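You operate a simulated robot arm through the tools that you are given. There is no shell and no other tool. Be economical: measure what you need, move in short steps, check, and stop when the job is done.

You are at the controls of a simulated two-armed robot. One attempt, no reset.

TASK
Pick up the black tiny potted plant from the top of the wooden bench with one hand, pass it to the other hand and put it on the top of the small cream scale. Set down upright: tiny potted plant.

Only the result counts: the job must be done as asked and must still hold three seconds after the hand-in. Knocking over, shifting, dropping, spilling or breaking anything else fails it.

THE ROBOT
Two 7-joint arms with two-finger parallel grippers on one trunk, on a base that drives. Base frame: it is fixed to the floor where the robot stands at the start and does not move with it; the origin is under the middle of the robot, x ahead of it, y to its left, z up; the surface under the hand at the start is at about z = 0.76. Lengths are in m, angles in degrees, forces in N, time in s.
The left shoulder is at the start at [0.02, 0.17, 1.103], the right one opposite. With the tool pointing down near the work surface each hand reaches from about 0.18 to 0.66 m from the robot's upright axis, wherever it stands, measured 20 degrees to its own side. Places, roughly: top of the small cream scale [-1.3, 1.5, 0.6]. Payload 3.8 kg a hand.
The tool frame of a hand sits at the grasp point between the pads (the TCP): z along the fingers, y along the line on which they close. The tips reach 0.03 m beyond it. The gripper opens to 0.11 m. The fingers are 0.02 m wide and 0.01 m thick; the gripper's body (0.048 by 0.112 m) begins 0.055 m behind the TCP.
Orientation is that of the tool frame in the base frame, as [roll, pitch, yaw] about the fixed x, y, z axes, in that order (R = Rz(yaw) Ry(pitch) Rx(roll)). With the fingers straight down and closing along the base's y, the tool's x points along the base's -x, its y along +y and its z along -z.

THE INTERFACE
- The arms move only by the tool step_arm. It takes "left_motion", "right_motion" or both (then of equal length, played together; a hand with none holds still); each is one flat list of numbers, 7 for each row, row after row: the shift along the base's x, y, z in m, then the turn, a rotation vector about the base's x, y, z in degrees, then the gripper command, from -1 (fully open) to 1 (shut), values between in proportion. In form: [x, y, z, wx, wy, wz, grip, x, y, z, wx, wy, wz, grip, ...]. A call has 1 to 12 rows; each row is the pose to reach, as a shift and turn from the pose commanded when the call began. Rows are played at 5 a second. More than 0.05 m and 8.6 degrees between two rows, or a gripper value outside its range, and nothing of the call is played. Where a pose cannot be reached the arm comes as near as it can. A force on the tool above 40 N (or 10 N above the force at the start of the call, whichever is more), or a blocked arm, ends the call early, and 0.2 s more pass. Each finger travels about 0.072 m/s and halts on what it meets, pressing with about 32 N; the grip force reading is that of the motor and also rises with nothing between the fingers. The clock runs only during rows and for 0.2 s after the last one: add rows that repeat a pose to give the fingers time. It gives the time, the measured TCP pose, the force on the tool (base axes), the opening and the grip force at its end, in the units of the frame above (readings bear some noise), with the torque about the TCP (base axes, N m) and any sound that the robot's microphone picked up.
- Cameras (640 x 400 px; columns grow to the right, rows downward): "scene" is now at [0.102, -0.033, 1.2544]; the picture's right is [-0.38, -0.92, 0.00], its down [-0.51, 0.21, -0.83] and it looks along [0.77, -0.32, -0.56] (base axes); focal length 280 px, centre (320, 200). "left" rides on the left gripper at [0.072, -0.017, -0.103] in its tool frame; the picture's right is [0.23, 0.97, 0.00], its down [-0.76, 0.18, -0.62] and it looks along [-0.61, 0.14, 0.78] (tool axes); focal length 222 px, centre (320, 200). "right" rides on the right gripper at [0.072, 0.017, -0.103] in its tool frame; the picture's right is [-0.23, 0.97, 0.00], its down [-0.76, -0.18, -0.62] and it looks along [-0.61, -0.14, 0.78] (tool axes); focal length 222 px, centre (320, 200).
- grab_frame(camera): a new picture of that camera. It takes no simulated time.
- lift_body(by): slides the trunk up (or, below 0, down) by that many m; the arms and the scene camera ride with it, the base frame stays. It gives what a move gives, with no picture.
- steer(legs): drives the robot by 1 to 6 legs, each [ahead, turn to the left] in m and degrees, along the robot's own axes; the way and the turn of a leg run together, so that a leg with both is an arc; at most 1.5 m and 180 degrees a leg. The arms and the cameras ride along, it lands a little off, and it stops where it bumps. It gives what a move gives.
- aim_head(pan, tilt): turns the head with the scene camera to pan (to the left, within 80 degrees either way) and tilt (down, from -29 to 69), counted from straight ahead of the robot. It gives what a move gives.
- pixel_to_xyz(camera, pixels): for up to 12 pixels [column, row] of the newest picture of that camera ("zoom" is the newest enlarged one), the place [x, y, z] in the base frame of the surface seen there, good to about 0.002 m. It takes no simulated time.
- zoom(camera, box): a new picture of the part [left, top, right, bottom] of that camera's present view, enlarged. It takes no simulated time.
- hand_in(): hands the job in; it is judged then, once.

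Keep the steps short. Do not move on a guess: measure, check each grasp and each placing, and mend mistakes. In all there are 80 turns and 58 pictures (those below and enlarged ones count). Leave the grippers open and the arms clear of the work at the hand-in unless told otherwise, and finish with a single line.

The tools are called after "Emit:" by a JSON object that holds its "name" and its "arguments". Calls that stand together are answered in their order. step_arm: Moves the arms, as the interface text tells. Its arguments: {"type":"object","properties":{"left_motion":{"type":"array","items":{"type":"number"}},"right_motion":{"type":"array","items":{"type":"number"}}},"required":[]} The other tools are called the same way: lift_body (by) slides the trunk up or down; steer (legs) drives the base; aim_head (pan, tilt) turns the head that bears the scene camera; grab_frame (camera) takes a picture; pixel_to_xyz (camera, pixels) gives the place of the surface under pixels of a picture; zoom (camera, box) takes an enlarged picture of a part of a camera's view; hand_in () hands the job in.

At the start:

```text
t: 0.0
left_eef_pos: [0.5251, 0.0892, 1.0691]
left_tool_rot: [-179.9, 0.0, -179.9]
left_force: [-0.4, -1.2, 0.1]
left_wrist_torque: [0.03, -0.02, 0.03]
left_finger_gap: 0.11
left_grasp_force: 0.2
right_eef_pos: [0.4985, -0.3192, 1.0692]
right_tool_rot: [-179.9, 0.0, -179.9]
right_force: [-0.2, -0.4, -0.1]
right_wrist_torque: [0.01, -0.02, 0.0]
right_finger_gap: 0.1102
right_grasp_force: 0.0
trunk travel left (down, up): [-0.2, 0.37]
robot x, y, heading: [-0.0001, 0.0008, 0.3]
head pan, tilt: [-22.5, 33.8]
```

scene: 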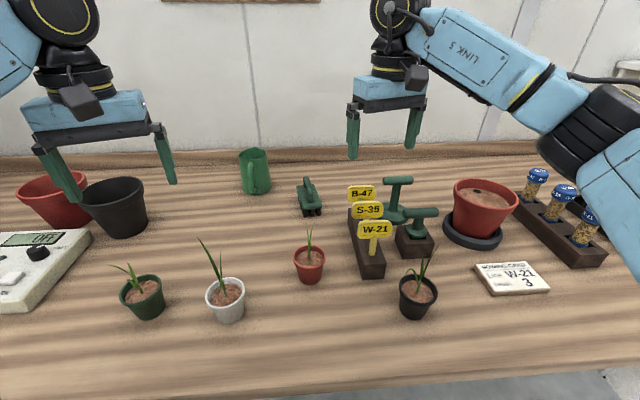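
right: 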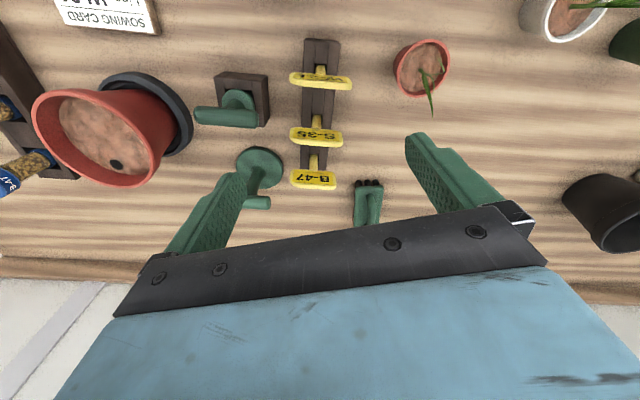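
left: 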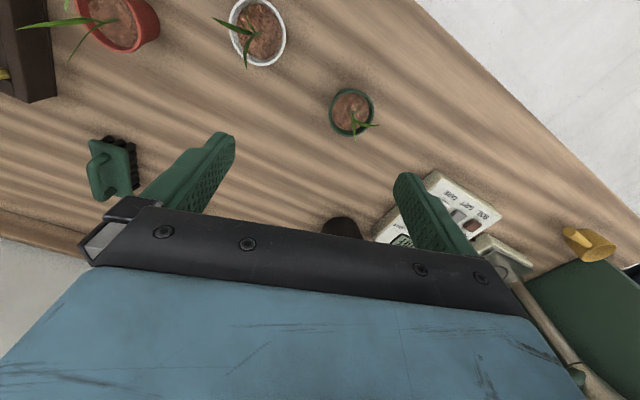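

The black pot sits near (417,295) in the scene view. I'll zoom in on it and measure it.

Emit:
{"name": "zoom", "arguments": {"camera": "scene", "box": [360, 230, 488, 330]}}

Emit:
{"name": "pixel_to_xyz", "arguments": {"camera": "scene", "pixels": [[400, 283], [435, 292], [418, 281], [414, 300], [414, 316], [418, 293], [423, 275], [412, 330], [372, 270], [308, 265], [480, 270], [425, 258]]}}

```text
4.00 times, centred on (424, 280) of scene
```

zoom: 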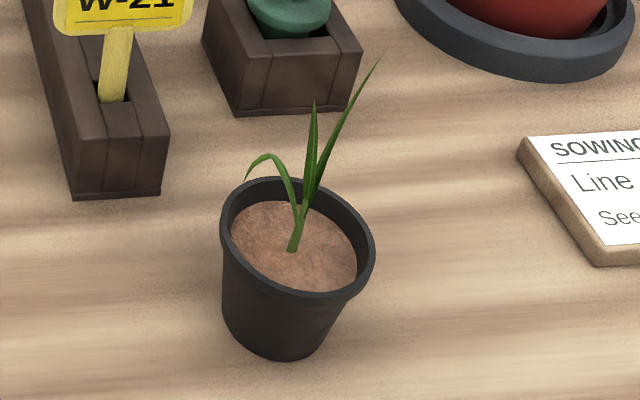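

```text
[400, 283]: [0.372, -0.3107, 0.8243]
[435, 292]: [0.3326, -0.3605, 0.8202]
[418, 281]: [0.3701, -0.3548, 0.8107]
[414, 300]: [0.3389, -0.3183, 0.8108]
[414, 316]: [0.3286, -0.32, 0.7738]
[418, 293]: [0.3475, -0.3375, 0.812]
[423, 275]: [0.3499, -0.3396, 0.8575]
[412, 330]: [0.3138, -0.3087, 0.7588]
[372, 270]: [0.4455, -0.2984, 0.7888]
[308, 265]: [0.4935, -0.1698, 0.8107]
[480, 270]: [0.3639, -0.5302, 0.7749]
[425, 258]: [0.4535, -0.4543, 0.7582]
```

I want the pot's rim and base edges for its centre and size.

Emit:
{"name": "pixel_to_xyz", "arguments": {"camera": "zoom", "pixels": [[224, 225], [371, 262], [268, 181], [330, 292], [256, 280], [345, 202], [280, 354], [228, 310], [325, 340], [295, 248], [314, 110], [376, 64]]}}

Emit:
{"name": "grab_frame", "arguments": {"camera": "right"}}

```text
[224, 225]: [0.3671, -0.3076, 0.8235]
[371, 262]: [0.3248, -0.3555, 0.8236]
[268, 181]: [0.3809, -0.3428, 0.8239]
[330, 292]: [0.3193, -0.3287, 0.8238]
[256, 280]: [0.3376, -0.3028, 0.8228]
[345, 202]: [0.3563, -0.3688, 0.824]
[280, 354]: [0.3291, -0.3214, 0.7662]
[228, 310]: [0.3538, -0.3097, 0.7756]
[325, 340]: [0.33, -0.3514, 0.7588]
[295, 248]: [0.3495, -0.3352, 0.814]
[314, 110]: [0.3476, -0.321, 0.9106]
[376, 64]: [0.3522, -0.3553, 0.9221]
```

```text
53 pictures are left
```

right: 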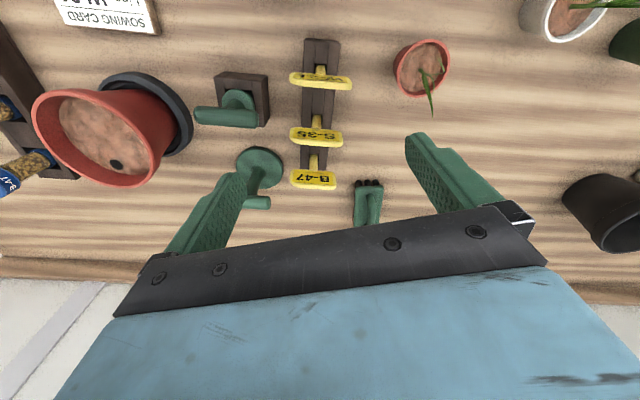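

Results so far:
- **Pot:** centre about (0.350, -0.336), rim z 0.824, radius about 0.034.
- **Leaves:** they rise to z 0.922, so a straight-down grasp would crush them. I'll come in tilted from the robot's side.

First I'll back off a little to make room.

Emit:
{"name": "steer", "arguments": {"legs": [[-0.15, 0]]}}

```text
t: 1.4
left_eef_pos: [0.3773, 0.0905, 1.0701]
left_tool_rot: [180.0, 0.0, 179.8]
left_force: [-0.9, -0.7, 0.1]
left_wrist_torque: [-0.02, 0.01, 0.0]
left_finger_gap: 0.1099
left_grasp_force: 0.0
right_eef_pos: [0.3494, -0.3218, 1.0706]
right_tool_rot: [179.9, -0.1, 179.9]
right_force: [-0.9, -0.3, -0.9]
right_wrist_torque: [0.03, -0.03, 0.01]
right_finger_gap: 0.1098
right_grasp_force: 0.0
trunk travel left (down, up): [-0.2, 0.37]
robot x, y, heading: [-0.1488, 0.0031, -0.1]
head pan, tilt: [-22.5, 33.8]
```

The right hand is now above the pot. I'll tilt it 45° with the fingers pointing ahead and down, and bring it to a spot behind and above the pot.

Emit:
{"name": "step_arm", "arguments": {"right_motion": [-0.015, -0.002, 0, 0, -7.5, 0, -1, -0.03, -0.005, 0, 0, -15, 0, -1, -0.045, -0.007, 0, 0, -22.5, 0, -1, -0.06, -0.01, 0, 0, -30, 0, -1, -0.075, -0.012, 0, 0, -37.5, 0, -1, -0.09, -0.014, 0, 0, -45, 0, -1, -0.09, -0.014, -0.045, 0, -45, 0, -1, -0.09, -0.014, -0.09, 0, -45, 0, -1, -0.09, -0.014, -0.135, 0, -45, 0, -1, -0.09, -0.014, -0.18, 0, -45, 0, -1, -0.09, -0.014, -0.18, 0, -45, 0, -1]}}

Emit:
{"name": "grab_frame", "arguments": {"camera": "scene"}}

Emit:
{"name": "grab_frame", "arguments": {"camera": "right"}}

```text
t: 3.8
left_eef_pos: [0.3782, 0.0912, 1.0698]
left_tool_rot: [-179.9, -0.1, 179.9]
left_force: [1.0, 0.1, -0.8]
left_wrist_torque: [-0.04, -0.01, -0.01]
left_finger_gap: 0.1101
left_grasp_force: 0.1
right_eef_pos: [0.2602, -0.334, 0.8907]
right_tool_rot: [179.8, 45.1, 179.8]
right_force: [-0.5, 0.0, -0.3]
right_wrist_torque: [0.02, 0.01, 0.03]
right_finger_gap: 0.1099
right_grasp_force: 0.0
trunk travel left (down, up): [-0.2, 0.37]
robot x, y, heading: [-0.1492, 0.001, -0.3]
head pan, tilt: [-22.5, 33.8]
```

```text
52 pictures are left
```

scene: 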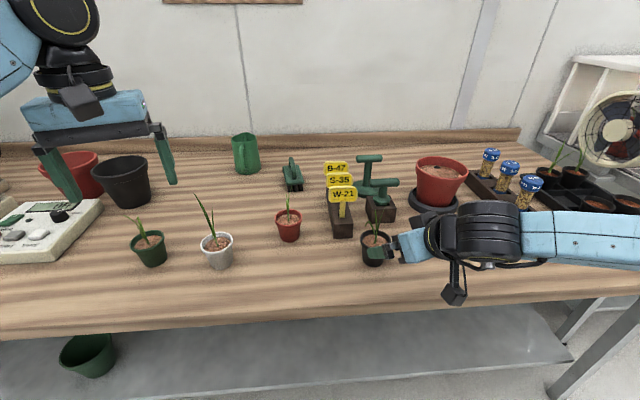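

```text
51 pictures are left
```

right: 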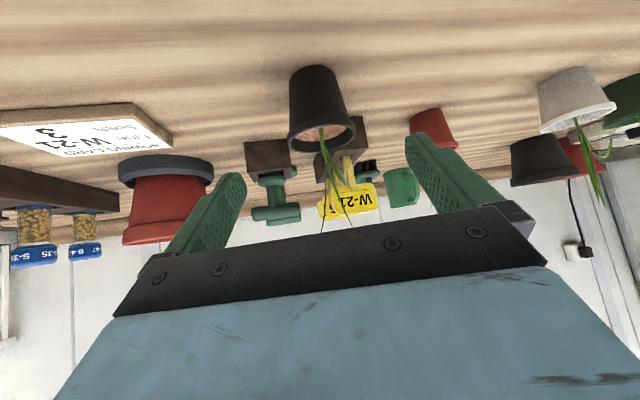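

The pot sits between the fingers in the wrist view, and leaves are clear. Now I'll slide in along the finger direction to the pot's upper wall.

Emit:
{"name": "step_arm", "arguments": {"right_motion": [0.02, -0.001, -0.022, 0, 0, 0, -1, 0.04, -0.002, -0.044, 0, 0, 0, -1, 0.06, -0.002, -0.066, 0, 0, 0, -1, 0.083, -0.002, -0.087, 0, 0, 0, -1, 0.083, -0.002, -0.087, 0, 0, 0, -1]}}

Emit:
{"name": "grab_frame", "arguments": {"camera": "right"}}

Emit:
{"name": "zoom", "arguments": {"camera": "scene", "box": [300, 160, 460, 310]}}

```text
t: 5.0
left_eef_pos: [0.3777, 0.0899, 1.0697]
left_tool_rot: [-180.0, 0.0, 179.9]
left_force: [0.2, 1.1, -0.3]
left_wrist_torque: [0.01, 0.0, 0.02]
left_finger_gap: 0.1097
left_grasp_force: 0.1
right_eef_pos: [0.3432, -0.3365, 0.8026]
right_tool_rot: [179.9, 45.1, 179.9]
right_force: [-0.1, -0.3, -0.3]
right_wrist_torque: [-0.01, -0.01, -0.04]
right_finger_gap: 0.11
right_grasp_force: 0.0
trunk travel left (down, up): [-0.2, 0.37]
robot x, y, heading: [-0.1482, 0.0016, -0.2]
head pan, tilt: [-22.5, 33.8]
```

```text
50 pictures are left
```

right: 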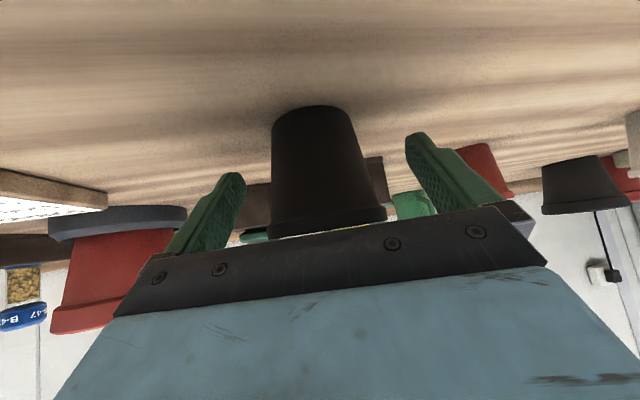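

```text
2.67 times, centred on (380, 235) of scene
```

zoom: 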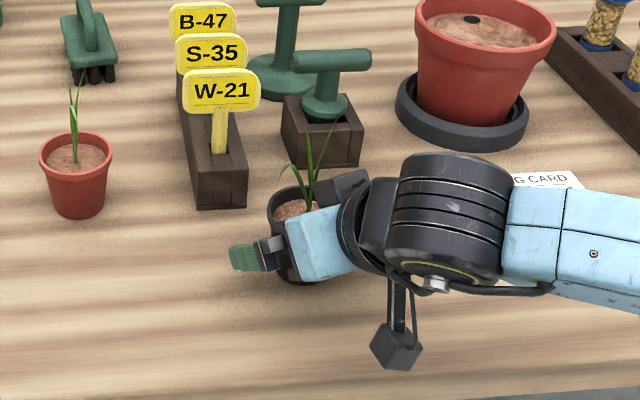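

The pot is centred between the pads. I'll close the gripper.

Emit:
{"name": "step_arm", "arguments": {"right_motion": [0, 0, 0, 0, 0, 0, 1, 0, 0, 0, 0, 0, 0, 1, 0, 0, 0, 0, 0, 0, 1, 0, 0, 0, 0, 0, 0, 1]}}

Emit:
{"name": "grab_frame", "arguments": {"camera": "right"}}

```text
t: 6.0
left_eef_pos: [0.3766, 0.0898, 1.0692]
left_tool_rot: [180.0, -0.1, 179.9]
left_force: [-0.5, 0.9, -0.3]
left_wrist_torque: [0.03, 0.0, 0.0]
left_finger_gap: 0.11
left_grasp_force: 0.1
right_eef_pos: [0.3433, -0.3363, 0.8022]
right_tool_rot: [179.8, 45.0, 179.8]
right_force: [0.3, -0.6, 1.0]
right_wrist_torque: [0.01, -0.07, 0.0]
right_finger_gap: 0.0638
right_grasp_force: 32.2
trunk travel left (down, up): [-0.2, 0.37]
robot x, y, heading: [-0.1469, -0.0009, -0.3]
head pan, tilt: [-22.5, 33.8]
```

```text
48 pictures are left
```

right: 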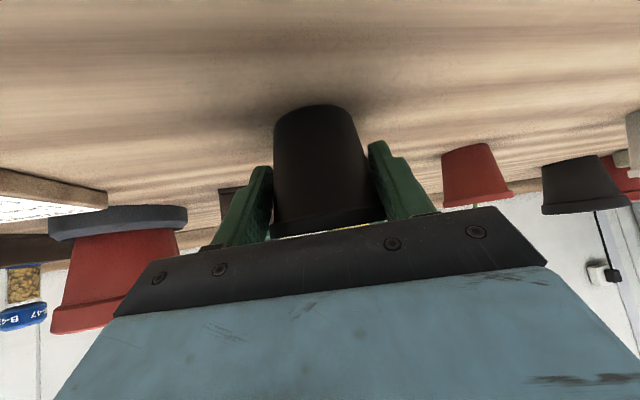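

It's held at 0.064 m with 32 N. I'll lift a little, then higher.

Emit:
{"name": "step_arm", "arguments": {"right_motion": [0, 0, 0.01, 0, 0, 0, 1, 0, 0, 0.025, 0, 0, 0, 1, 0, 0, 0.05, 0, 0, 0, 1, 0, 0, 0.085, 0, 0, 0, 1, 0, 0, 0.12, 0, 0, 0, 1, 0, 0, 0.155, 0, 0, 0, 1, 0, 0, 0.19, 0, 0, 0, 1, 0, 0, 0.22, 0, 0, 0, 1, 0, 0, 0.24, 0, 0, 0, 1, 0, 0, 0.24, 0, 0, 0, 1]}}

Emit:
{"name": "grab_frame", "arguments": {"camera": "right"}}

Emit:
{"name": "grab_frame", "arguments": {"camera": "scene"}}

```text
t: 8.2
left_eef_pos: [0.3792, 0.0903, 1.0697]
left_tool_rot: [-180.0, -0.1, 179.9]
left_force: [0.0, -1.0, -0.2]
left_wrist_torque: [0.0, -0.03, 0.0]
left_finger_gap: 0.1099
left_grasp_force: 0.1
right_eef_pos: [0.3453, -0.3365, 1.042]
right_tool_rot: [179.7, 44.9, 179.8]
right_force: [-0.8, -0.1, -1.0]
right_wrist_torque: [0.0, -0.02, 0.01]
right_finger_gap: 0.064
right_grasp_force: 31.9
trunk travel left (down, up): [-0.2, 0.37]
robot x, y, heading: [-0.1455, 0.0014, 0.1]
head pan, tilt: [-22.5, 33.8]
```

```text
47 pictures are left
```

right: 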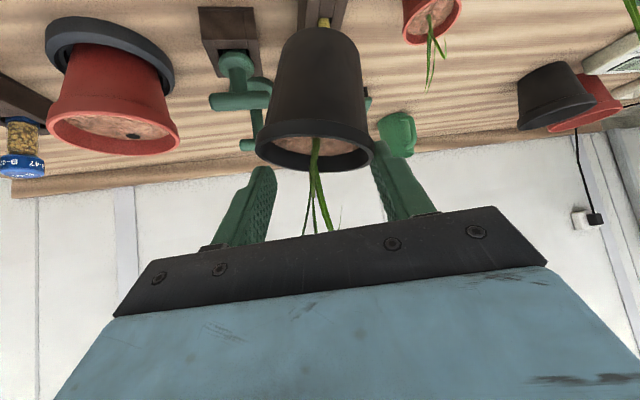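

```text
46 pictures are left
```

scene: 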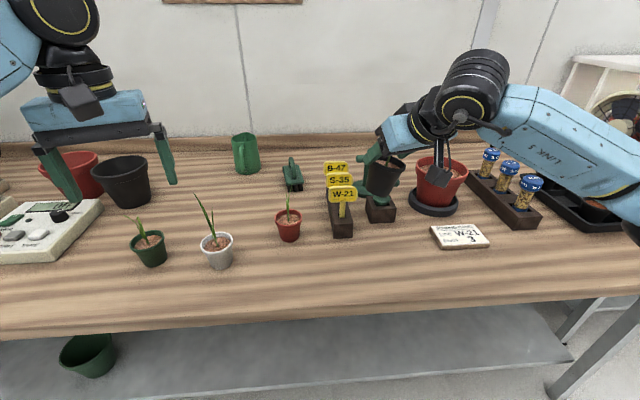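

The pot's pose in the grip looks changed. I'll zoom and measure it.

Emit:
{"name": "zoom", "arguments": {"camera": "scene", "box": [330, 100, 458, 230]}}

Emit:
{"name": "pixel_to_xyz", "arguments": {"camera": "right", "pixels": [[259, 145], [370, 150], [312, 165], [320, 30], [285, 40], [355, 45], [315, 135], [315, 90], [250, 200], [395, 205]]}}

```text
3.08 times, centred on (394, 165) of scene
```

zoom: 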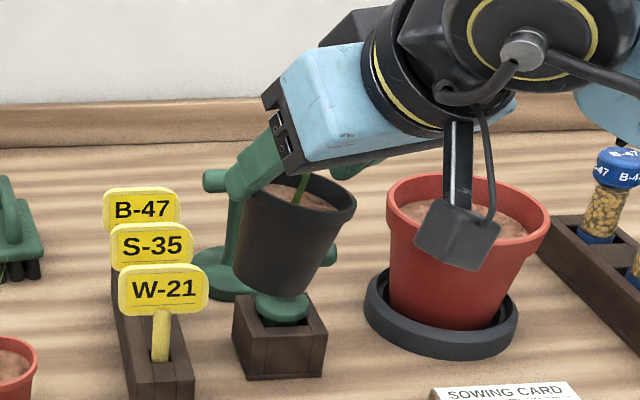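

```text
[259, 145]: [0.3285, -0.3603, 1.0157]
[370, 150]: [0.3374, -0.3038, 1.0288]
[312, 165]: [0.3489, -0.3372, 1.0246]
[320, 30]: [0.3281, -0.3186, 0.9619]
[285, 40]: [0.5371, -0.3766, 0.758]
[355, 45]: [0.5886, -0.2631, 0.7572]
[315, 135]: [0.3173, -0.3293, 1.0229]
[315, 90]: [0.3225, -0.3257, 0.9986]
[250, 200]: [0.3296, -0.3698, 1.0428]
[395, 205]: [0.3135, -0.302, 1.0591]
```

Emit:
{"name": "zoom", "arguments": {"camera": "right", "box": [200, 20, 440, 250]}}

Emit:
{"name": "pixel_to_xyz", "arguments": {"camera": "zoom", "pixels": [[160, 320], [450, 335], [300, 395], [300, 250], [300, 50], [180, 330], [440, 350], [170, 400], [480, 400], [300, 330], [240, 300], [390, 310]]}}

```text
1.74 times, centred on (320, 135) of right
```

zoom: 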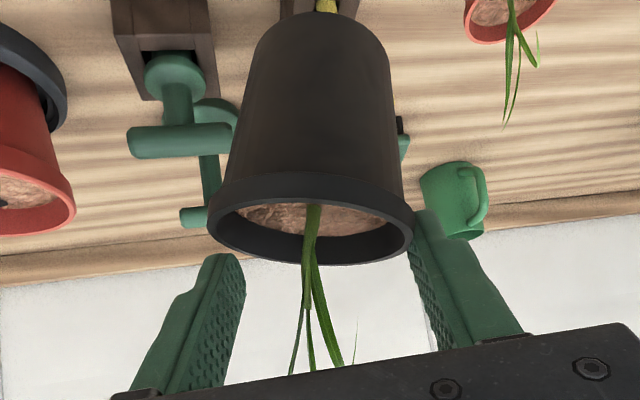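

```text
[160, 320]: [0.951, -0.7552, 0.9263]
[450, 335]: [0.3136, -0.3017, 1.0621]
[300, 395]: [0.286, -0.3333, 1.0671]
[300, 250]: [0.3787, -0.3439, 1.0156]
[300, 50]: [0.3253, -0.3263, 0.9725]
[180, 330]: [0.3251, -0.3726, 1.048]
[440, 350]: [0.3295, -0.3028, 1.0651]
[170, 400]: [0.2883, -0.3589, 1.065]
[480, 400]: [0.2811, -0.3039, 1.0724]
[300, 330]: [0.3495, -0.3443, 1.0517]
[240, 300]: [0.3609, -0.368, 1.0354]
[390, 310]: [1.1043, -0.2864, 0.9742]
```

The pot slid to the very fingertips, with the rim at about z 1.02 and the pot still upright. That's too precarious to carry. I'll lower it gently back onto the same free spot and regrasp better.

Emit:
{"name": "step_arm", "arguments": {"right_motion": [0, 0, -0.006, 0, 0, 0, 1, 0, 0, -0.018, 0, 0, 0, 1, 0, 0, -0.034, 0, 0, 0, 1, 0, 0, -0.052, 0, 0, 0, 1, 0, 0, -0.07, 0, 0, 0, 1, 0, 0, -0.088, 0, 0, 0, 1, 0, 0, -0.106, 0, 0, 0, 1, 0, 0, -0.124, 0, 0, 0, 1, 0, 0, -0.142, 0, 0, 0, 1, 0, 0, -0.16, 0, 0, 0, 1, 0, 0, -0.174, 0, 0, 0, 1, 0, 0, -0.18, 0, 0, 0, 1]}}

Emit:
{"name": "zoom", "arguments": {"camera": "scene", "box": [300, 160, 460, 310]}}

Emit:
{"name": "grab_frame", "arguments": {"camera": "right"}}

```text
t: 10.8
left_eef_pos: [0.3786, 0.0889, 1.0695]
left_tool_rot: [-180.0, 0.0, -179.9]
left_force: [-0.1, 0.8, 0.1]
left_wrist_torque: [-0.02, 0.0, 0.0]
left_finger_gap: 0.1101
left_grasp_force: 0.1
right_eef_pos: [0.3429, -0.3366, 0.8617]
right_tool_rot: [179.8, 45.0, 179.8]
right_force: [-0.4, -0.9, -1.4]
right_wrist_torque: [-0.03, -0.01, 0.0]
right_finger_gap: 0.0638
right_grasp_force: 32.0
trunk travel left (down, up): [-0.2, 0.37]
robot x, y, heading: [-0.1461, -0.0033, 0.1]
head pan, tilt: [-22.5, 33.8]
```

```text
2.67 times, centred on (380, 235) of scene
```

zoom: 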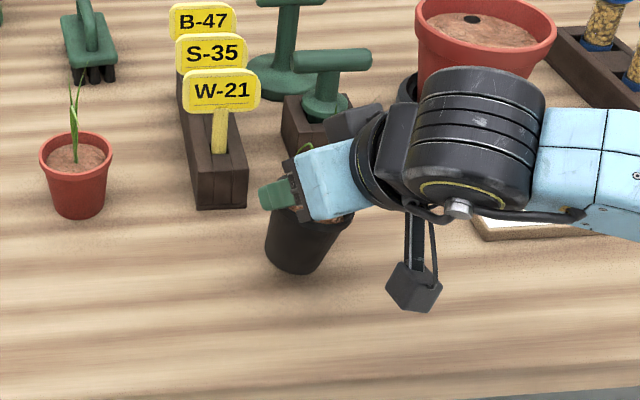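

```text
42 pictures are left
```

right: 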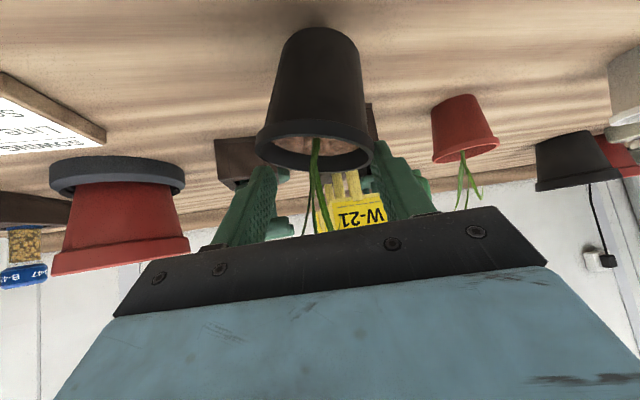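

The pot is still in the same place in the grip, roughly 15 mm above the bench. I'll lower it until it touches.

Emit:
{"name": "step_arm", "arguments": {"right_motion": [0, 0, -0.004, 0, 0, 0, 1, 0, 0, -0.008, 0, 0, 0, 1, 0, 0, -0.011, 0, 0, 0, 1, 0, 0, -0.013, 0, 0, 0, 1, 0, 0, -0.015, 0, 0, 0, 1]}}

Emit:
{"name": "zoom", "arguments": {"camera": "right", "box": [200, 0, 440, 150]}}

Emit:
{"name": "pixel_to_xyz", "arguments": {"camera": "zoom", "pixels": [[320, 80], [320, 60], [320, 100], [320, 300], [250, 100], [390, 110], [310, 330], [310, 350]]}}

```text
t: 12.0
left_eef_pos: [0.3775, 0.0903, 1.0711]
left_tool_rot: [180.0, 0.0, 179.9]
left_force: [-0.7, 0.7, 0.9]
left_wrist_torque: [0.02, 0.0, 0.03]
left_finger_gap: 0.11
left_grasp_force: 0.0
right_eef_pos: [0.3439, -0.3364, 0.8476]
right_tool_rot: [179.9, 45.1, 179.7]
right_force: [-1.2, -0.2, 3.9]
right_wrist_torque: [-0.05, 0.06, -0.03]
right_finger_gap: 0.0639
right_grasp_force: 32.0
trunk travel left (down, up): [-0.2, 0.37]
robot x, y, heading: [-0.1462, -0.0011, -0.2]
head pan, tilt: [-22.5, 33.8]
```

```text
2.67 times, centred on (320, 75) of right
```

zoom: 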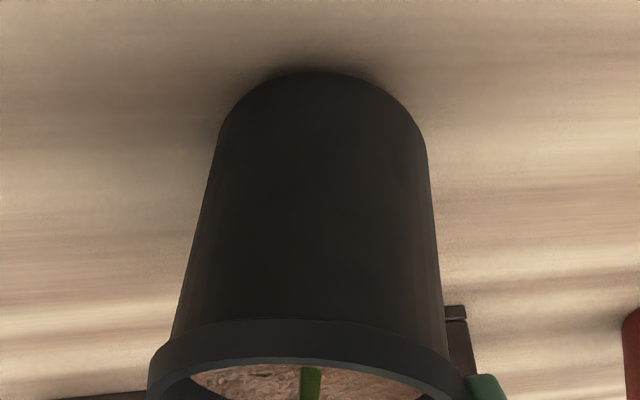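

```text
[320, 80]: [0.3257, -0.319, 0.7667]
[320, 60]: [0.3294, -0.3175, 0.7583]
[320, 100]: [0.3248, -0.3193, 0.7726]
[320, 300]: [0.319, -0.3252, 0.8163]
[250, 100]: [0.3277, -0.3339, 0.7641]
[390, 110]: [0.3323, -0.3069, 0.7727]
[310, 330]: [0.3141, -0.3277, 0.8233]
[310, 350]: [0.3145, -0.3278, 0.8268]
```

It touches the bench with 3.9 N. I'll open slowly and withdraw along the fingers.

Emit:
{"name": "step_arm", "arguments": {"right_motion": [0, 0, 0, 0, 0, 0, 0.1, 0, 0, 0, 0, 0, 0, -0.1, 0, 0, 0, 0, 0, 0, -0.5, 0, 0, 0, 0, 0, 0, -1, 0, 0, 0, 0, 0, 0, -1, -0.02, 0, 0.02, 0, 0, 0, -1, -0.05, 0, 0.05, 0, 0, 0, -1, -0.08, 0, 0.08, 0, 0, 0, -1, -0.08, 0, 0.08, 0, 0, 0, -1]}}

Emit:
{"name": "grab_frame", "arguments": {"camera": "right"}}

Emit:
{"name": "zoom", "arguments": {"camera": "scene", "box": [300, 160, 460, 310]}}

```text
t: 14.0
left_eef_pos: [0.3776, 0.0898, 1.07]
left_tool_rot: [179.9, 0.0, -179.9]
left_force: [0.1, 0.1, -0.4]
left_wrist_torque: [0.01, 0.03, 0.02]
left_finger_gap: 0.1099
left_grasp_force: 0.1
right_eef_pos: [0.2643, -0.3342, 0.9277]
right_tool_rot: [179.8, 44.9, 179.8]
right_force: [-0.1, -0.2, 0.1]
right_wrist_torque: [-0.01, -0.01, 0.03]
right_finger_gap: 0.1099
right_grasp_force: 0.0
trunk travel left (down, up): [-0.2, 0.37]
robot x, y, heading: [-0.1503, -0.0002, -0.0]
head pan, tilt: [-22.5, 33.8]
```

```text
40 pictures are left
```

right: 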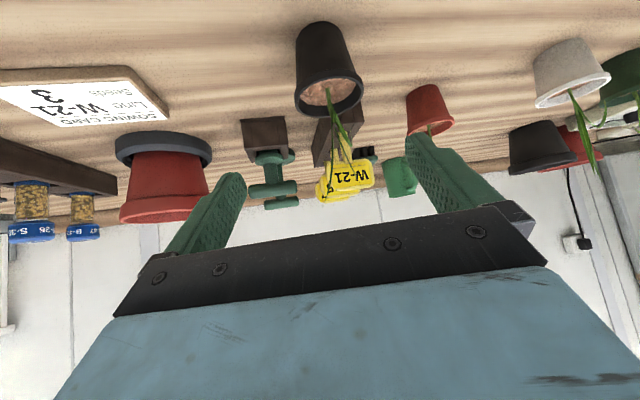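

```text
2.67 times, centred on (380, 235) of scene
```

zoom: 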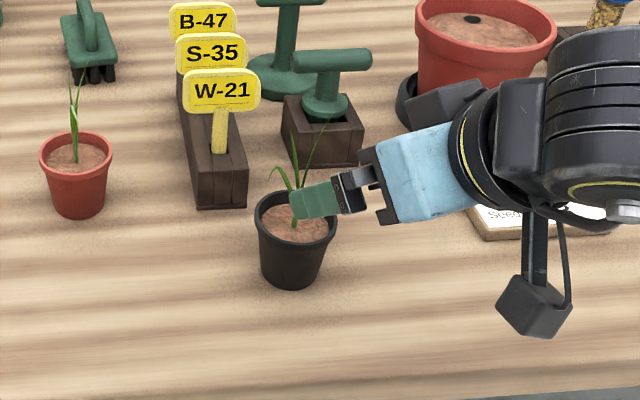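

Pot stands upright again. I'll remeasure the rim from the scene zoom.

Emit:
{"name": "pixel_to_xyz", "arguments": {"camera": "zoom", "pixels": [[257, 208], [333, 232], [262, 230], [300, 242], [270, 196], [330, 240], [293, 287], [263, 265], [318, 272], [295, 226], [200, 207], [244, 200]]}}

```text
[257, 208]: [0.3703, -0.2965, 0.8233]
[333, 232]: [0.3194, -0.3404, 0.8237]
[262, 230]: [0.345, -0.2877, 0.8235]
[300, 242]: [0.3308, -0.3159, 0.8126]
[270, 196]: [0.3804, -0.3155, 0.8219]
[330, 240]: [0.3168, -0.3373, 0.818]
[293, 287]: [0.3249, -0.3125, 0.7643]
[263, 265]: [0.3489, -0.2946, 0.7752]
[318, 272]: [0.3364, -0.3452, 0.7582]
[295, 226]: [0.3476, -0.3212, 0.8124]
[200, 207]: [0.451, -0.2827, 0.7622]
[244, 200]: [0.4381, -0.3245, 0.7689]
```

Rim centre is now about (0.347, -0.320), z 0.824. Last time the pads only caught the lip with their upper edge. This time I'll centre the pads on the lip, with the TCP at z 0.817.

Emit:
{"name": "step_arm", "arguments": {"right_motion": [0, 0.014, -0.026, 0, 0, 0, -1, 0.025, 0.014, -0.05, 0, 0, 0, -1, 0.05, 0.014, -0.077, 0, 0, 0, -1, 0.07, 0.014, -0.097, 0, 0, 0, -1, 0.083, 0.014, -0.111, 0, 0, 0, -1, 0.083, 0.014, -0.111, 0, 0, 0, -1]}}

Emit:
{"name": "grab_frame", "arguments": {"camera": "right"}}

```text
t: 15.4
left_eef_pos: [0.3777, 0.0899, 1.0711]
left_tool_rot: [-179.9, 0.0, 179.9]
left_force: [0.3, 0.5, -0.1]
left_wrist_torque: [0.01, -0.03, -0.03]
left_finger_gap: 0.1097
left_grasp_force: 0.0
right_eef_pos: [0.3469, -0.3222, 0.8167]
right_tool_rot: [179.8, 44.9, 179.8]
right_force: [-0.4, 0.6, -0.4]
right_wrist_torque: [0.03, -0.01, -0.02]
right_finger_gap: 0.1099
right_grasp_force: 0.1
trunk travel left (down, up): [-0.2, 0.37]
robot x, y, heading: [-0.1442, -0.0008, -0.3]
head pan, tilt: [-22.5, 33.8]
```

```text
38 pictures are left
```

right: 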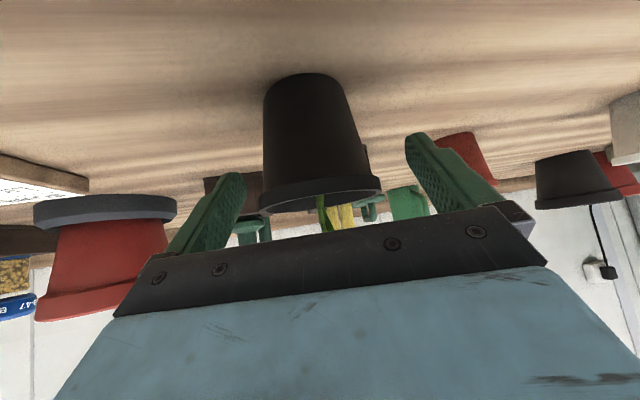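

Now I'll close, then lift only 25 mm and check for slip.

Emit:
{"name": "step_arm", "arguments": {"right_motion": [0, 0, 0, 0, 0, 0, 1, 0, 0, 0, 0, 0, 0, 1, 0, 0, 0, 0, 0, 0, 1, 0, 0, 0, 0, 0, 0, 1, 0, 0, 0.005, 0, 0, 0, 1, 0, 0, 0.015, 0, 0, 0, 1, 0, 0, 0.025, 0, 0, 0, 1, 0, 0, 0.025, 0, 0, 0, 1]}}

Emit:
{"name": "grab_frame", "arguments": {"camera": "right"}}

Emit:
{"name": "pixel_to_xyz", "arguments": {"camera": "right", "pixels": [[310, 85], [310, 80], [310, 95], [320, 185], [320, 192], [320, 200]]}}

```text
t: 17.2
left_eef_pos: [0.3782, 0.0904, 1.0698]
left_tool_rot: [-180.0, 0.0, 180.0]
left_force: [-0.1, 0.4, 0.3]
left_wrist_torque: [0.0, 0.0, -0.03]
left_finger_gap: 0.11
left_grasp_force: 0.0
right_eef_pos: [0.3463, -0.3216, 0.8426]
right_tool_rot: [179.9, 45.1, 179.8]
right_force: [0.8, 0.2, -0.9]
right_wrist_torque: [-0.01, 0.0, -0.03]
right_finger_gap: 0.0642
right_grasp_force: 31.7
trunk travel left (down, up): [-0.2, 0.37]
robot x, y, heading: [-0.149, 0.0007, -0.4]
head pan, tilt: [-22.5, 33.8]
```

```text
37 pictures are left
```

right: 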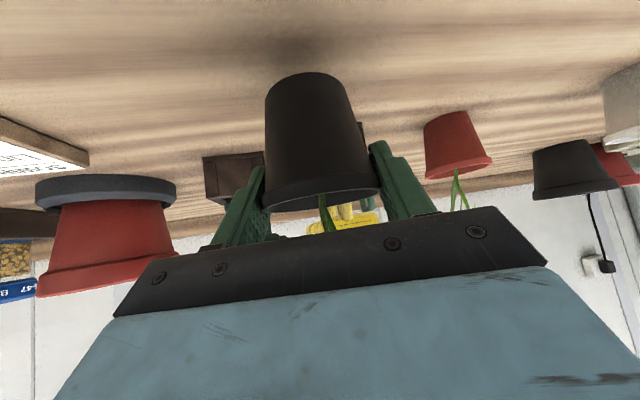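

```text
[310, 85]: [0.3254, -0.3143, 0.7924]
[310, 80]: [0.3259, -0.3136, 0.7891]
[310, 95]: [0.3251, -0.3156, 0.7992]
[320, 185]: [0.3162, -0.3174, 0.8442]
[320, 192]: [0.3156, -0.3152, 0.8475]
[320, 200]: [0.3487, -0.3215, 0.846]
```

The rim rose with the hand, to z 0.848, and nothing slipped. I'll lift slowly higher.

Emit:
{"name": "step_arm", "arguments": {"right_motion": [0, 0, 0.008, 0, 0, 0, 1, 0, 0, 0.022, 0, 0, 0, 1, 0, 0, 0.04, 0, 0, 0, 1, 0, 0, 0.06, 0, 0, 0, 1, 0, 0, 0.08, 0, 0, 0, 1, 0, 0, 0.1, 0, 0, 0, 1, 0, 0, 0.12, 0, 0, 0, 1, 0, 0, 0.14, 0, 0, 0, 1, 0, 0, 0.16, 0, 0, 0, 1, 0, 0, 0.18, 0, 0, 0, 1, 0, 0, 0.195, 0, 0, 0, 1, 0, 0, 0.2, 0, 0, 0, 1]}}

Emit:
{"name": "grab_frame", "arguments": {"camera": "right"}}

Emit:
{"name": "pixel_to_xyz", "arguments": {"camera": "right", "pixels": [[310, 85], [310, 80], [310, 95], [320, 185], [320, 192], [320, 200]]}}

```text
t: 19.8
left_eef_pos: [0.3785, 0.0915, 1.0703]
left_tool_rot: [-180.0, -0.1, -179.9]
left_force: [-0.3, -0.2, -0.3]
left_wrist_torque: [-0.05, -0.01, -0.02]
left_finger_gap: 0.1101
left_grasp_force: 0.1
right_eef_pos: [0.3457, -0.322, 1.0422]
right_tool_rot: [179.9, 44.9, 179.8]
right_force: [1.4, -0.3, -0.9]
right_wrist_torque: [-0.02, -0.05, -0.01]
right_finger_gap: 0.064
right_grasp_force: 31.5
trunk travel left (down, up): [-0.2, 0.37]
robot x, y, heading: [-0.1431, -0.0007, -0.1]
head pan, tilt: [-22.5, 33.8]
```

```text
36 pictures are left
```

right: 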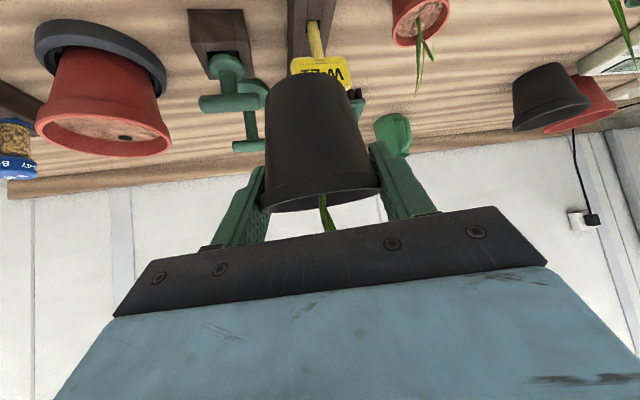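

```text
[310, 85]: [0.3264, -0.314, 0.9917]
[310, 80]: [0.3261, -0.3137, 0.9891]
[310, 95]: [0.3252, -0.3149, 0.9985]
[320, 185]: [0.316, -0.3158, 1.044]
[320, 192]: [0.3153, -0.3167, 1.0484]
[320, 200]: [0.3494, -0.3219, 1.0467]
```

The grip is solid: rim at z 1.048, the same offset as before. Next I'll look left for the scale before driving.

Emit:
{"name": "aim_head", "arguments": {"pan": 80, "tilt": 25}}

Emit:
{"name": "grab_frame", "arguments": {"camera": "scene"}}

```text
t: 21.6
left_eef_pos: [0.3783, 0.0905, 1.069]
left_tool_rot: [179.9, -0.1, -180.0]
left_force: [0.2, -0.6, -0.2]
left_wrist_torque: [0.05, 0.01, 0.01]
left_finger_gap: 0.1103
left_grasp_force: 0.0
right_eef_pos: [0.3466, -0.3205, 1.0425]
right_tool_rot: [179.7, 44.9, 179.7]
right_force: [0.8, -0.2, -1.4]
right_wrist_torque: [0.01, -0.03, 0.03]
right_finger_gap: 0.0642
right_grasp_force: 31.5
trunk travel left (down, up): [-0.2, 0.37]
robot x, y, heading: [-0.148, -0.0007, 0.1]
head pan, tilt: [80.0, 25.0]
```

```text
35 pictures are left
```

scene: 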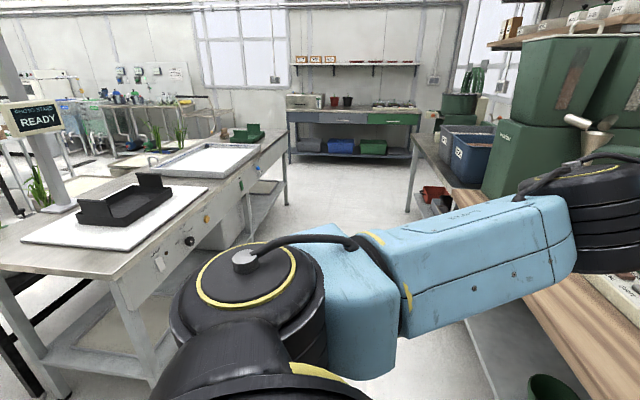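

Emit:
{"name": "pixel_to_xyz", "arguments": {"camera": "scene", "pixels": [[130, 200], [120, 225], [205, 160], [250, 133], [110, 278], [255, 150], [40, 310], [10, 260], [220, 330], [70, 370], [150, 275], [40, 235]]}}

Emit:
{"name": "zoom", "arguments": {"camera": "scene", "box": [0, 100, 280, 300]}}

```text
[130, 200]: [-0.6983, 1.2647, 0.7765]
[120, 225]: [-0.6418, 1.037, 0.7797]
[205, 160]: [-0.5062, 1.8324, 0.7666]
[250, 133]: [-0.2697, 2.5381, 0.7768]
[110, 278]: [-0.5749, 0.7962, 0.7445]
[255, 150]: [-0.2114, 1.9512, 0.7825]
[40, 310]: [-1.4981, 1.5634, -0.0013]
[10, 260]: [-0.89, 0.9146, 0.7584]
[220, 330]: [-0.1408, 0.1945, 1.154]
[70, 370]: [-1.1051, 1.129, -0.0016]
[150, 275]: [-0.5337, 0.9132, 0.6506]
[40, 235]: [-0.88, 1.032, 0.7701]
```

```text
2.00 times, centred on (140, 200) of scene
```

zoom: 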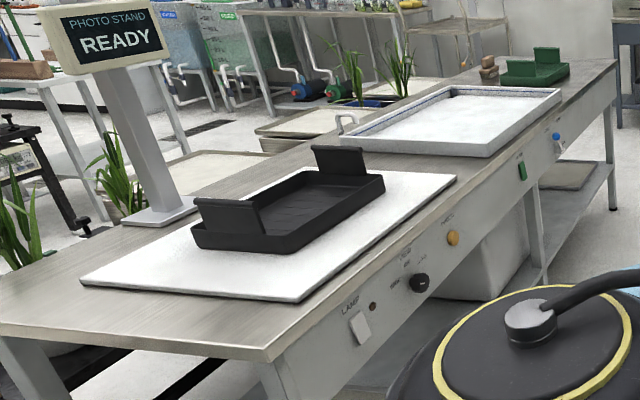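

The scale must be behind that side table. I'll turn left in place; the hands sweep freely above the bench.

Emit:
{"name": "steer", "arguments": {"legs": [[0, 60]]}}

Emit:
{"name": "grab_frame", "arguments": {"camera": "scene"}}

```text
t: 24.6
left_eef_pos: [0.028, 0.5049, 1.0706]
left_tool_rot: [180.0, -0.1, -119.0]
left_force: [0.4, 0.6, 1.2]
left_wrist_torque: [-0.01, -0.02, -0.01]
left_finger_gap: 0.1098
left_grasp_force: 0.1
right_eef_pos: [0.3717, 0.2783, 1.0422]
right_tool_rot: [-179.9, 44.9, -119.2]
right_force: [-0.6, 0.2, -1.3]
right_wrist_torque: [-0.03, 0.0, 0.01]
right_finger_gap: 0.064
right_grasp_force: 31.8
trunk travel left (down, up): [-0.2, 0.37]
robot x, y, heading: [-0.1436, 0.0024, 60.7]
head pan, tilt: [80.0, 25.0]
```

```text
33 pictures are left
```

scene: 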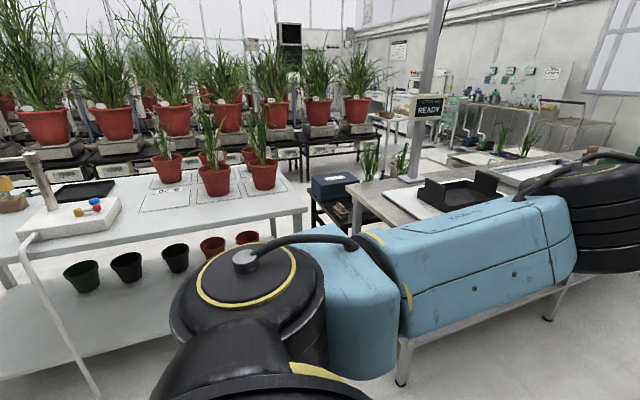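

Something small stands around (335,190), where the scale should be. I'll zoom there.

Emit:
{"name": "zoom", "arguments": {"camera": "scene", "box": [280, 130, 440, 240]}}

Emit:
{"name": "pixel_to_xyz", "arguments": {"camera": "scene", "pixels": [[335, 180], [335, 195], [340, 213], [370, 150], [400, 160], [355, 235], [265, 200], [390, 215], [220, 225], [330, 165], [300, 205], [410, 360]]}}

```text
3.64 times, centred on (360, 185) of scene
```

zoom: 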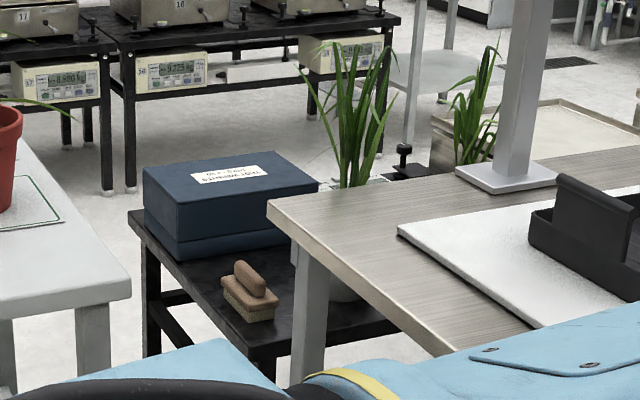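

```text
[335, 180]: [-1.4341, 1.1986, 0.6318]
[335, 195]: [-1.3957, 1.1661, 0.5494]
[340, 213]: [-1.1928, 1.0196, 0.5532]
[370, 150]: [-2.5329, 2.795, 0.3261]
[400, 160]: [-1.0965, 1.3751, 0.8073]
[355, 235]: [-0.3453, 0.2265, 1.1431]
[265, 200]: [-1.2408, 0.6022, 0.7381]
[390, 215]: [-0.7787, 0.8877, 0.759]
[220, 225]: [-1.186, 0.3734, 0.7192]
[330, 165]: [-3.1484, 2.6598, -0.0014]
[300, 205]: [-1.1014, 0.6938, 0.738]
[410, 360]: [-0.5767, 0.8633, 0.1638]
```

The small black stand is partly hidden by the photo bench. I'll raise the trunk for a higher view.

Emit:
{"name": "lift_body", "arguments": {"by": 0.35}}

Emit:
{"name": "aim_head", "arguments": {"pan": 72, "tilt": 28}}

Emit:
{"name": "grab_frame", "arguments": {"camera": "scene"}}

Emit:
{"name": "zoom", "arguments": {"camera": "scene", "box": [240, 100, 460, 250]}}

```text
t: 28.1
left_eef_pos: [0.0287, 0.5032, 1.4191]
left_tool_rot: [-179.9, 0.0, -119.0]
left_force: [0.3, 0.1, 0.7]
left_wrist_torque: [0.0, 0.03, -0.01]
left_finger_gap: 0.11
left_grasp_force: 0.0
right_eef_pos: [0.3724, 0.277, 1.3925]
right_tool_rot: [-180.0, 44.9, -119.2]
right_force: [-0.4, 1.0, -0.1]
right_wrist_torque: [0.0, -0.02, 0.01]
right_finger_gap: 0.0644
right_grasp_force: 32.1
trunk travel left (down, up): [-0.55, 0.02]
robot x, y, heading: [-0.1453, -0.0006, 60.9]
head pan, tilt: [80.0, 25.0]
```

```text
t: 28.8
left_eef_pos: [0.0281, 0.5037, 1.4193]
left_tool_rot: [179.9, 0.0, -119.1]
left_force: [0.5, 0.1, 0.3]
left_wrist_torque: [-0.01, 0.0, 0.02]
left_finger_gap: 0.11
left_grasp_force: 0.1
right_eef_pos: [0.3734, 0.2776, 1.3929]
right_tool_rot: [179.9, 44.9, -119.3]
right_force: [0.2, -0.1, -1.2]
right_wrist_torque: [0.0, -0.01, 0.01]
right_finger_gap: 0.064
right_grasp_force: 32.2
trunk travel left (down, up): [-0.55, 0.02]
robot x, y, heading: [-0.1484, 0.0038, 60.6]
head pan, tilt: [72.0, 28.0]
```

```text
31 pictures are left
```

scene: 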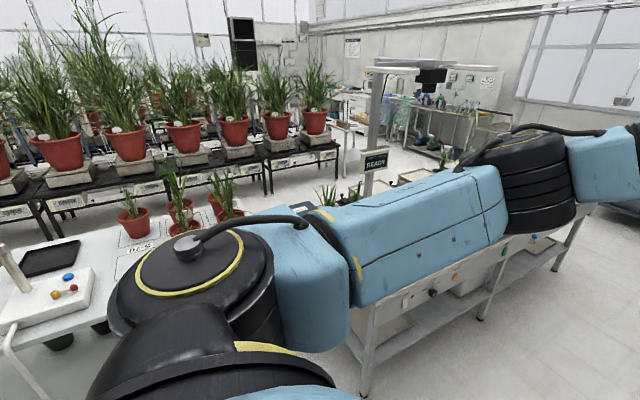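

```text
2.67 times, centred on (350, 175) of scene
```

zoom: 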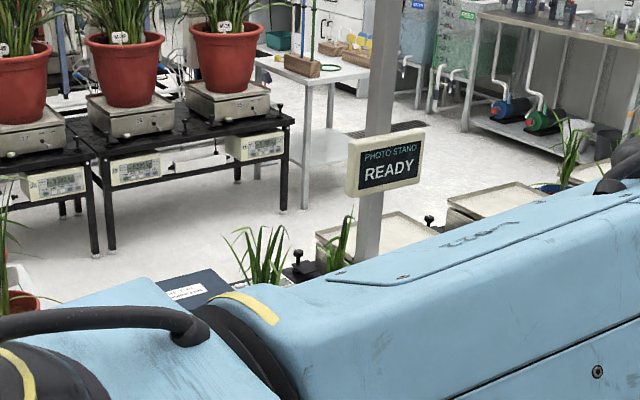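

My left arm blocks the view. I'll turn 70° further left to face the scale directly; there's 0.9 m of clearance to the nearest furniture.

Emit:
{"name": "steer", "arguments": {"legs": [[0, 70]]}}

Emit:
{"name": "aim_head", "arguments": {"pan": 0, "tilt": 25}}

Emit:
{"name": "grab_frame", "arguments": {"camera": "scene"}}

```text
t: 32.2
left_eef_pos: [-0.5636, 0.3346, 1.4208]
left_tool_rot: [-180.0, 0.0, -48.4]
left_force: [-0.1, 0.7, -0.4]
left_wrist_torque: [0.01, 0.02, 0.01]
left_finger_gap: 0.1098
left_grasp_force: 0.0
right_eef_pos: [-0.2348, 0.5831, 1.3926]
right_tool_rot: [179.9, 44.9, -48.6]
right_force: [-0.6, 0.0, -0.5]
right_wrist_torque: [-0.03, -0.01, 0.0]
right_finger_gap: 0.0642
right_grasp_force: 31.7
trunk travel left (down, up): [-0.55, 0.02]
robot x, y, heading: [-0.145, 0.0005, 131.7]
head pan, tilt: [72.0, 28.0]
```

```text
t: 33.7
left_eef_pos: [-0.5642, 0.3336, 1.4199]
left_tool_rot: [180.0, 0.1, -48.3]
left_force: [-1.1, 0.5, -0.5]
left_wrist_torque: [0.01, 0.0, 0.0]
left_finger_gap: 0.1099
left_grasp_force: 0.0
right_eef_pos: [-0.235, 0.5844, 1.3915]
right_tool_rot: [179.9, 44.9, -48.7]
right_force: [0.4, 0.0, -0.7]
right_wrist_torque: [0.02, 0.01, -0.01]
right_finger_gap: 0.0643
right_grasp_force: 32.0
trunk travel left (down, up): [-0.55, 0.02]
robot x, y, heading: [-0.1494, 0.0019, 131.6]
head pan, tilt: [0.0, 25.0]
```

```text
29 pictures are left
```

scene: 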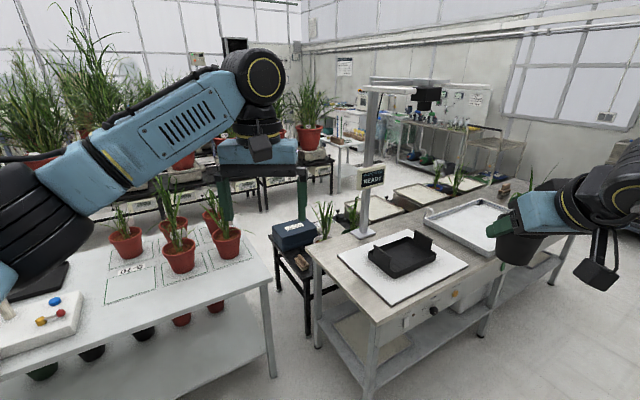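

Emit:
{"name": "zoom", "arguments": {"camera": "scene", "box": [260, 140, 500, 290]}}

Emit:
{"name": "pixel_to_xyz", "arguments": {"camera": "zoom", "pixels": [[100, 220], [100, 315], [185, 235], [240, 180], [330, 190], [420, 135], [275, 250], [160, 300], [260, 90], [40, 255], [140, 60], [520, 130]]}}

```text
2.67 times, centred on (380, 215) of scene
```

zoom: 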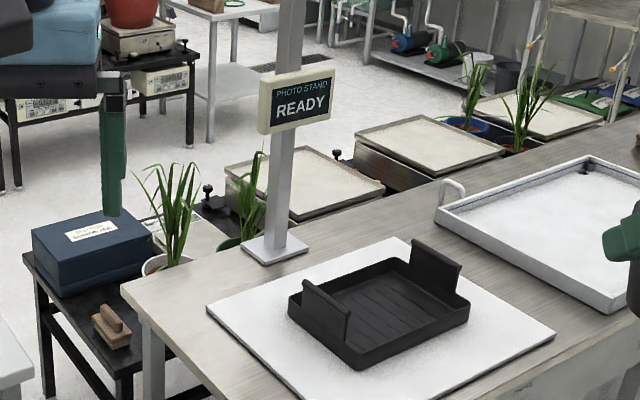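

```text
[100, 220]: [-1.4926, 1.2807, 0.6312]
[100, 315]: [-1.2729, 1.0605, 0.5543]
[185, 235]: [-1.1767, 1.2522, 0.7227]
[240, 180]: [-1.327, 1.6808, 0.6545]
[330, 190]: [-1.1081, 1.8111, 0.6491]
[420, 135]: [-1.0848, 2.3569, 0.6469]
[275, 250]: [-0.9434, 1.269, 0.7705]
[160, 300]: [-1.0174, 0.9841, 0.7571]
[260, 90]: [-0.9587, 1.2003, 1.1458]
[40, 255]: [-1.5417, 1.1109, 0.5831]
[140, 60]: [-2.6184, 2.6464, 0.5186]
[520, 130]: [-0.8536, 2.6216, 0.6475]
```

The small scale is half hidden behind the photo stand, so I'll have to reach it from the aisle behind. I'll measure the left table and rear rows to find a route.

Emit:
{"name": "pixel_to_xyz", "arguments": {"camera": "scene", "pixels": [[268, 278], [250, 238], [110, 240], [20, 375], [250, 205], [100, 208], [335, 190], [265, 215], [280, 335], [60, 360], [240, 255], [300, 340]]}}

Emit:
{"name": "aim_head", "arguments": {"pan": 55, "tilt": 30}}

Emit:
{"name": "grab_frame", "arguments": {"camera": "scene"}}

```text
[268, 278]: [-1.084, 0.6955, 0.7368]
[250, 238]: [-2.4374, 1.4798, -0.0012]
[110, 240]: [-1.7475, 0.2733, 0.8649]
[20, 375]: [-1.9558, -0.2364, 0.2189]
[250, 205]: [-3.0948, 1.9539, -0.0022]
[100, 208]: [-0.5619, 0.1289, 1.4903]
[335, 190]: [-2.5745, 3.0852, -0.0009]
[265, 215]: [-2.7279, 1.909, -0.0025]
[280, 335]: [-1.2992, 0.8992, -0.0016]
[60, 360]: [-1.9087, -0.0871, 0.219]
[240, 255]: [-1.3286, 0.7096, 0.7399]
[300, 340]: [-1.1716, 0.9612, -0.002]
```

```text
t: 34.9
left_eef_pos: [-0.5639, 0.333, 1.4196]
left_tool_rot: [180.0, 0.0, -48.3]
left_force: [0.4, 0.3, 0.2]
left_wrist_torque: [0.01, 0.04, 0.0]
left_finger_gap: 0.11
left_grasp_force: 0.1
right_eef_pos: [-0.2358, 0.5824, 1.3916]
right_tool_rot: [180.0, 44.9, -48.6]
right_force: [-0.9, 0.0, -1.3]
right_wrist_torque: [0.02, -0.01, -0.02]
right_finger_gap: 0.0642
right_grasp_force: 32.1
trunk travel left (down, up): [-0.55, 0.02]
robot x, y, heading: [-0.1492, 0.0006, 131.2]
head pan, tilt: [55.0, 30.0]
```

```text
27 pictures are left
```

scene: 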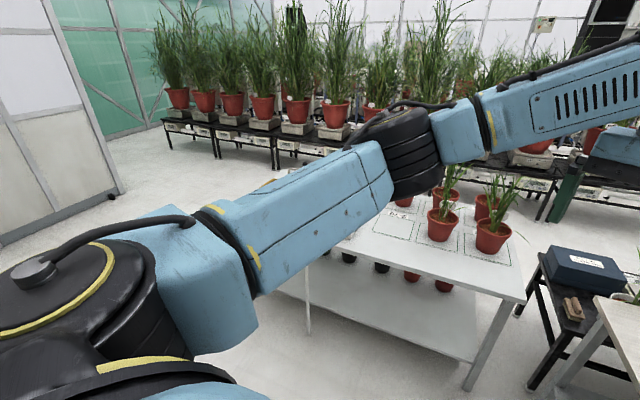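

Emit:
{"name": "pixel_to_xyz", "arguments": {"camera": "scene", "pixels": [[522, 298], [468, 385], [308, 332], [345, 248], [280, 182], [130, 215], [205, 155], [255, 165], [540, 218], [280, 340], [220, 400], [420, 255]]}}

```text
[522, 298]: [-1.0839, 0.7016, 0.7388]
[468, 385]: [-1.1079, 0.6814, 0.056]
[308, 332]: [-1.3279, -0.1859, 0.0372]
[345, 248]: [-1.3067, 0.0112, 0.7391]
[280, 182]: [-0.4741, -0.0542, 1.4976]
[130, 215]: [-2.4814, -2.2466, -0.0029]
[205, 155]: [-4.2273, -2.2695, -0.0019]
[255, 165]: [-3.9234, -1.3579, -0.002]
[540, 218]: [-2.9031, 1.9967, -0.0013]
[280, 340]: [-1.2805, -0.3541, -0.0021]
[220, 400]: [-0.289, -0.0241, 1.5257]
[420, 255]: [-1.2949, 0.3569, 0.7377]
```

Plan: do the hand-over here, in free space. The left hand will come in horizontally from the left, below the rim, with its fingers closing along the robot's forward axis. First I'll move the left hand outward and turn it 90°.

Emit:
{"name": "step_arm", "arguments": {"left_motion": [-0.0125, -0.0134, -0.0045, 0, 0, 8.2, -1, -0.025, -0.0268, -0.009, 0, 0, 16.4, -1, -0.0375, -0.0402, -0.0135, 0, 0, 24.6, -1, -0.05, -0.0536, -0.018, 0, 0, 32.8, -1, -0.0625, -0.067, -0.0225, 0, 0, 41, -1, -0.075, -0.0804, -0.027, 0, 0, 49.2, -1, -0.0875, -0.0938, -0.0315, 0, 0, 57.4, -1, -0.1, -0.1072, -0.036, 0, 0, 65.6, -1, -0.1125, -0.1206, -0.0405, 0, 0, 73.8, -1, -0.125, -0.134, -0.045, 0, 0, 82, -1, -0.137, -0.147, -0.05, 0, 0, 90, -1, -0.137, -0.147, -0.05, 0, 0, 90, -1]}}

```text
t: 37.5
left_eef_pos: [-0.7014, 0.1888, 1.3704]
left_tool_rot: [180.0, 0.0, 41.7]
left_force: [-0.3, 1.2, -0.4]
left_wrist_torque: [-0.02, 0.01, -0.01]
left_finger_gap: 0.11
left_grasp_force: 0.0
right_eef_pos: [-0.2362, 0.5833, 1.3917]
right_tool_rot: [179.8, 45.0, -48.6]
right_force: [0.3, -0.7, -1.1]
right_wrist_torque: [0.0, -0.04, 0.02]
right_finger_gap: 0.0641
right_grasp_force: 32.0
trunk travel left (down, up): [-0.55, 0.02]
robot x, y, heading: [-0.1479, -0.0001, 131.5]
head pan, tilt: [55.0, 30.0]
```

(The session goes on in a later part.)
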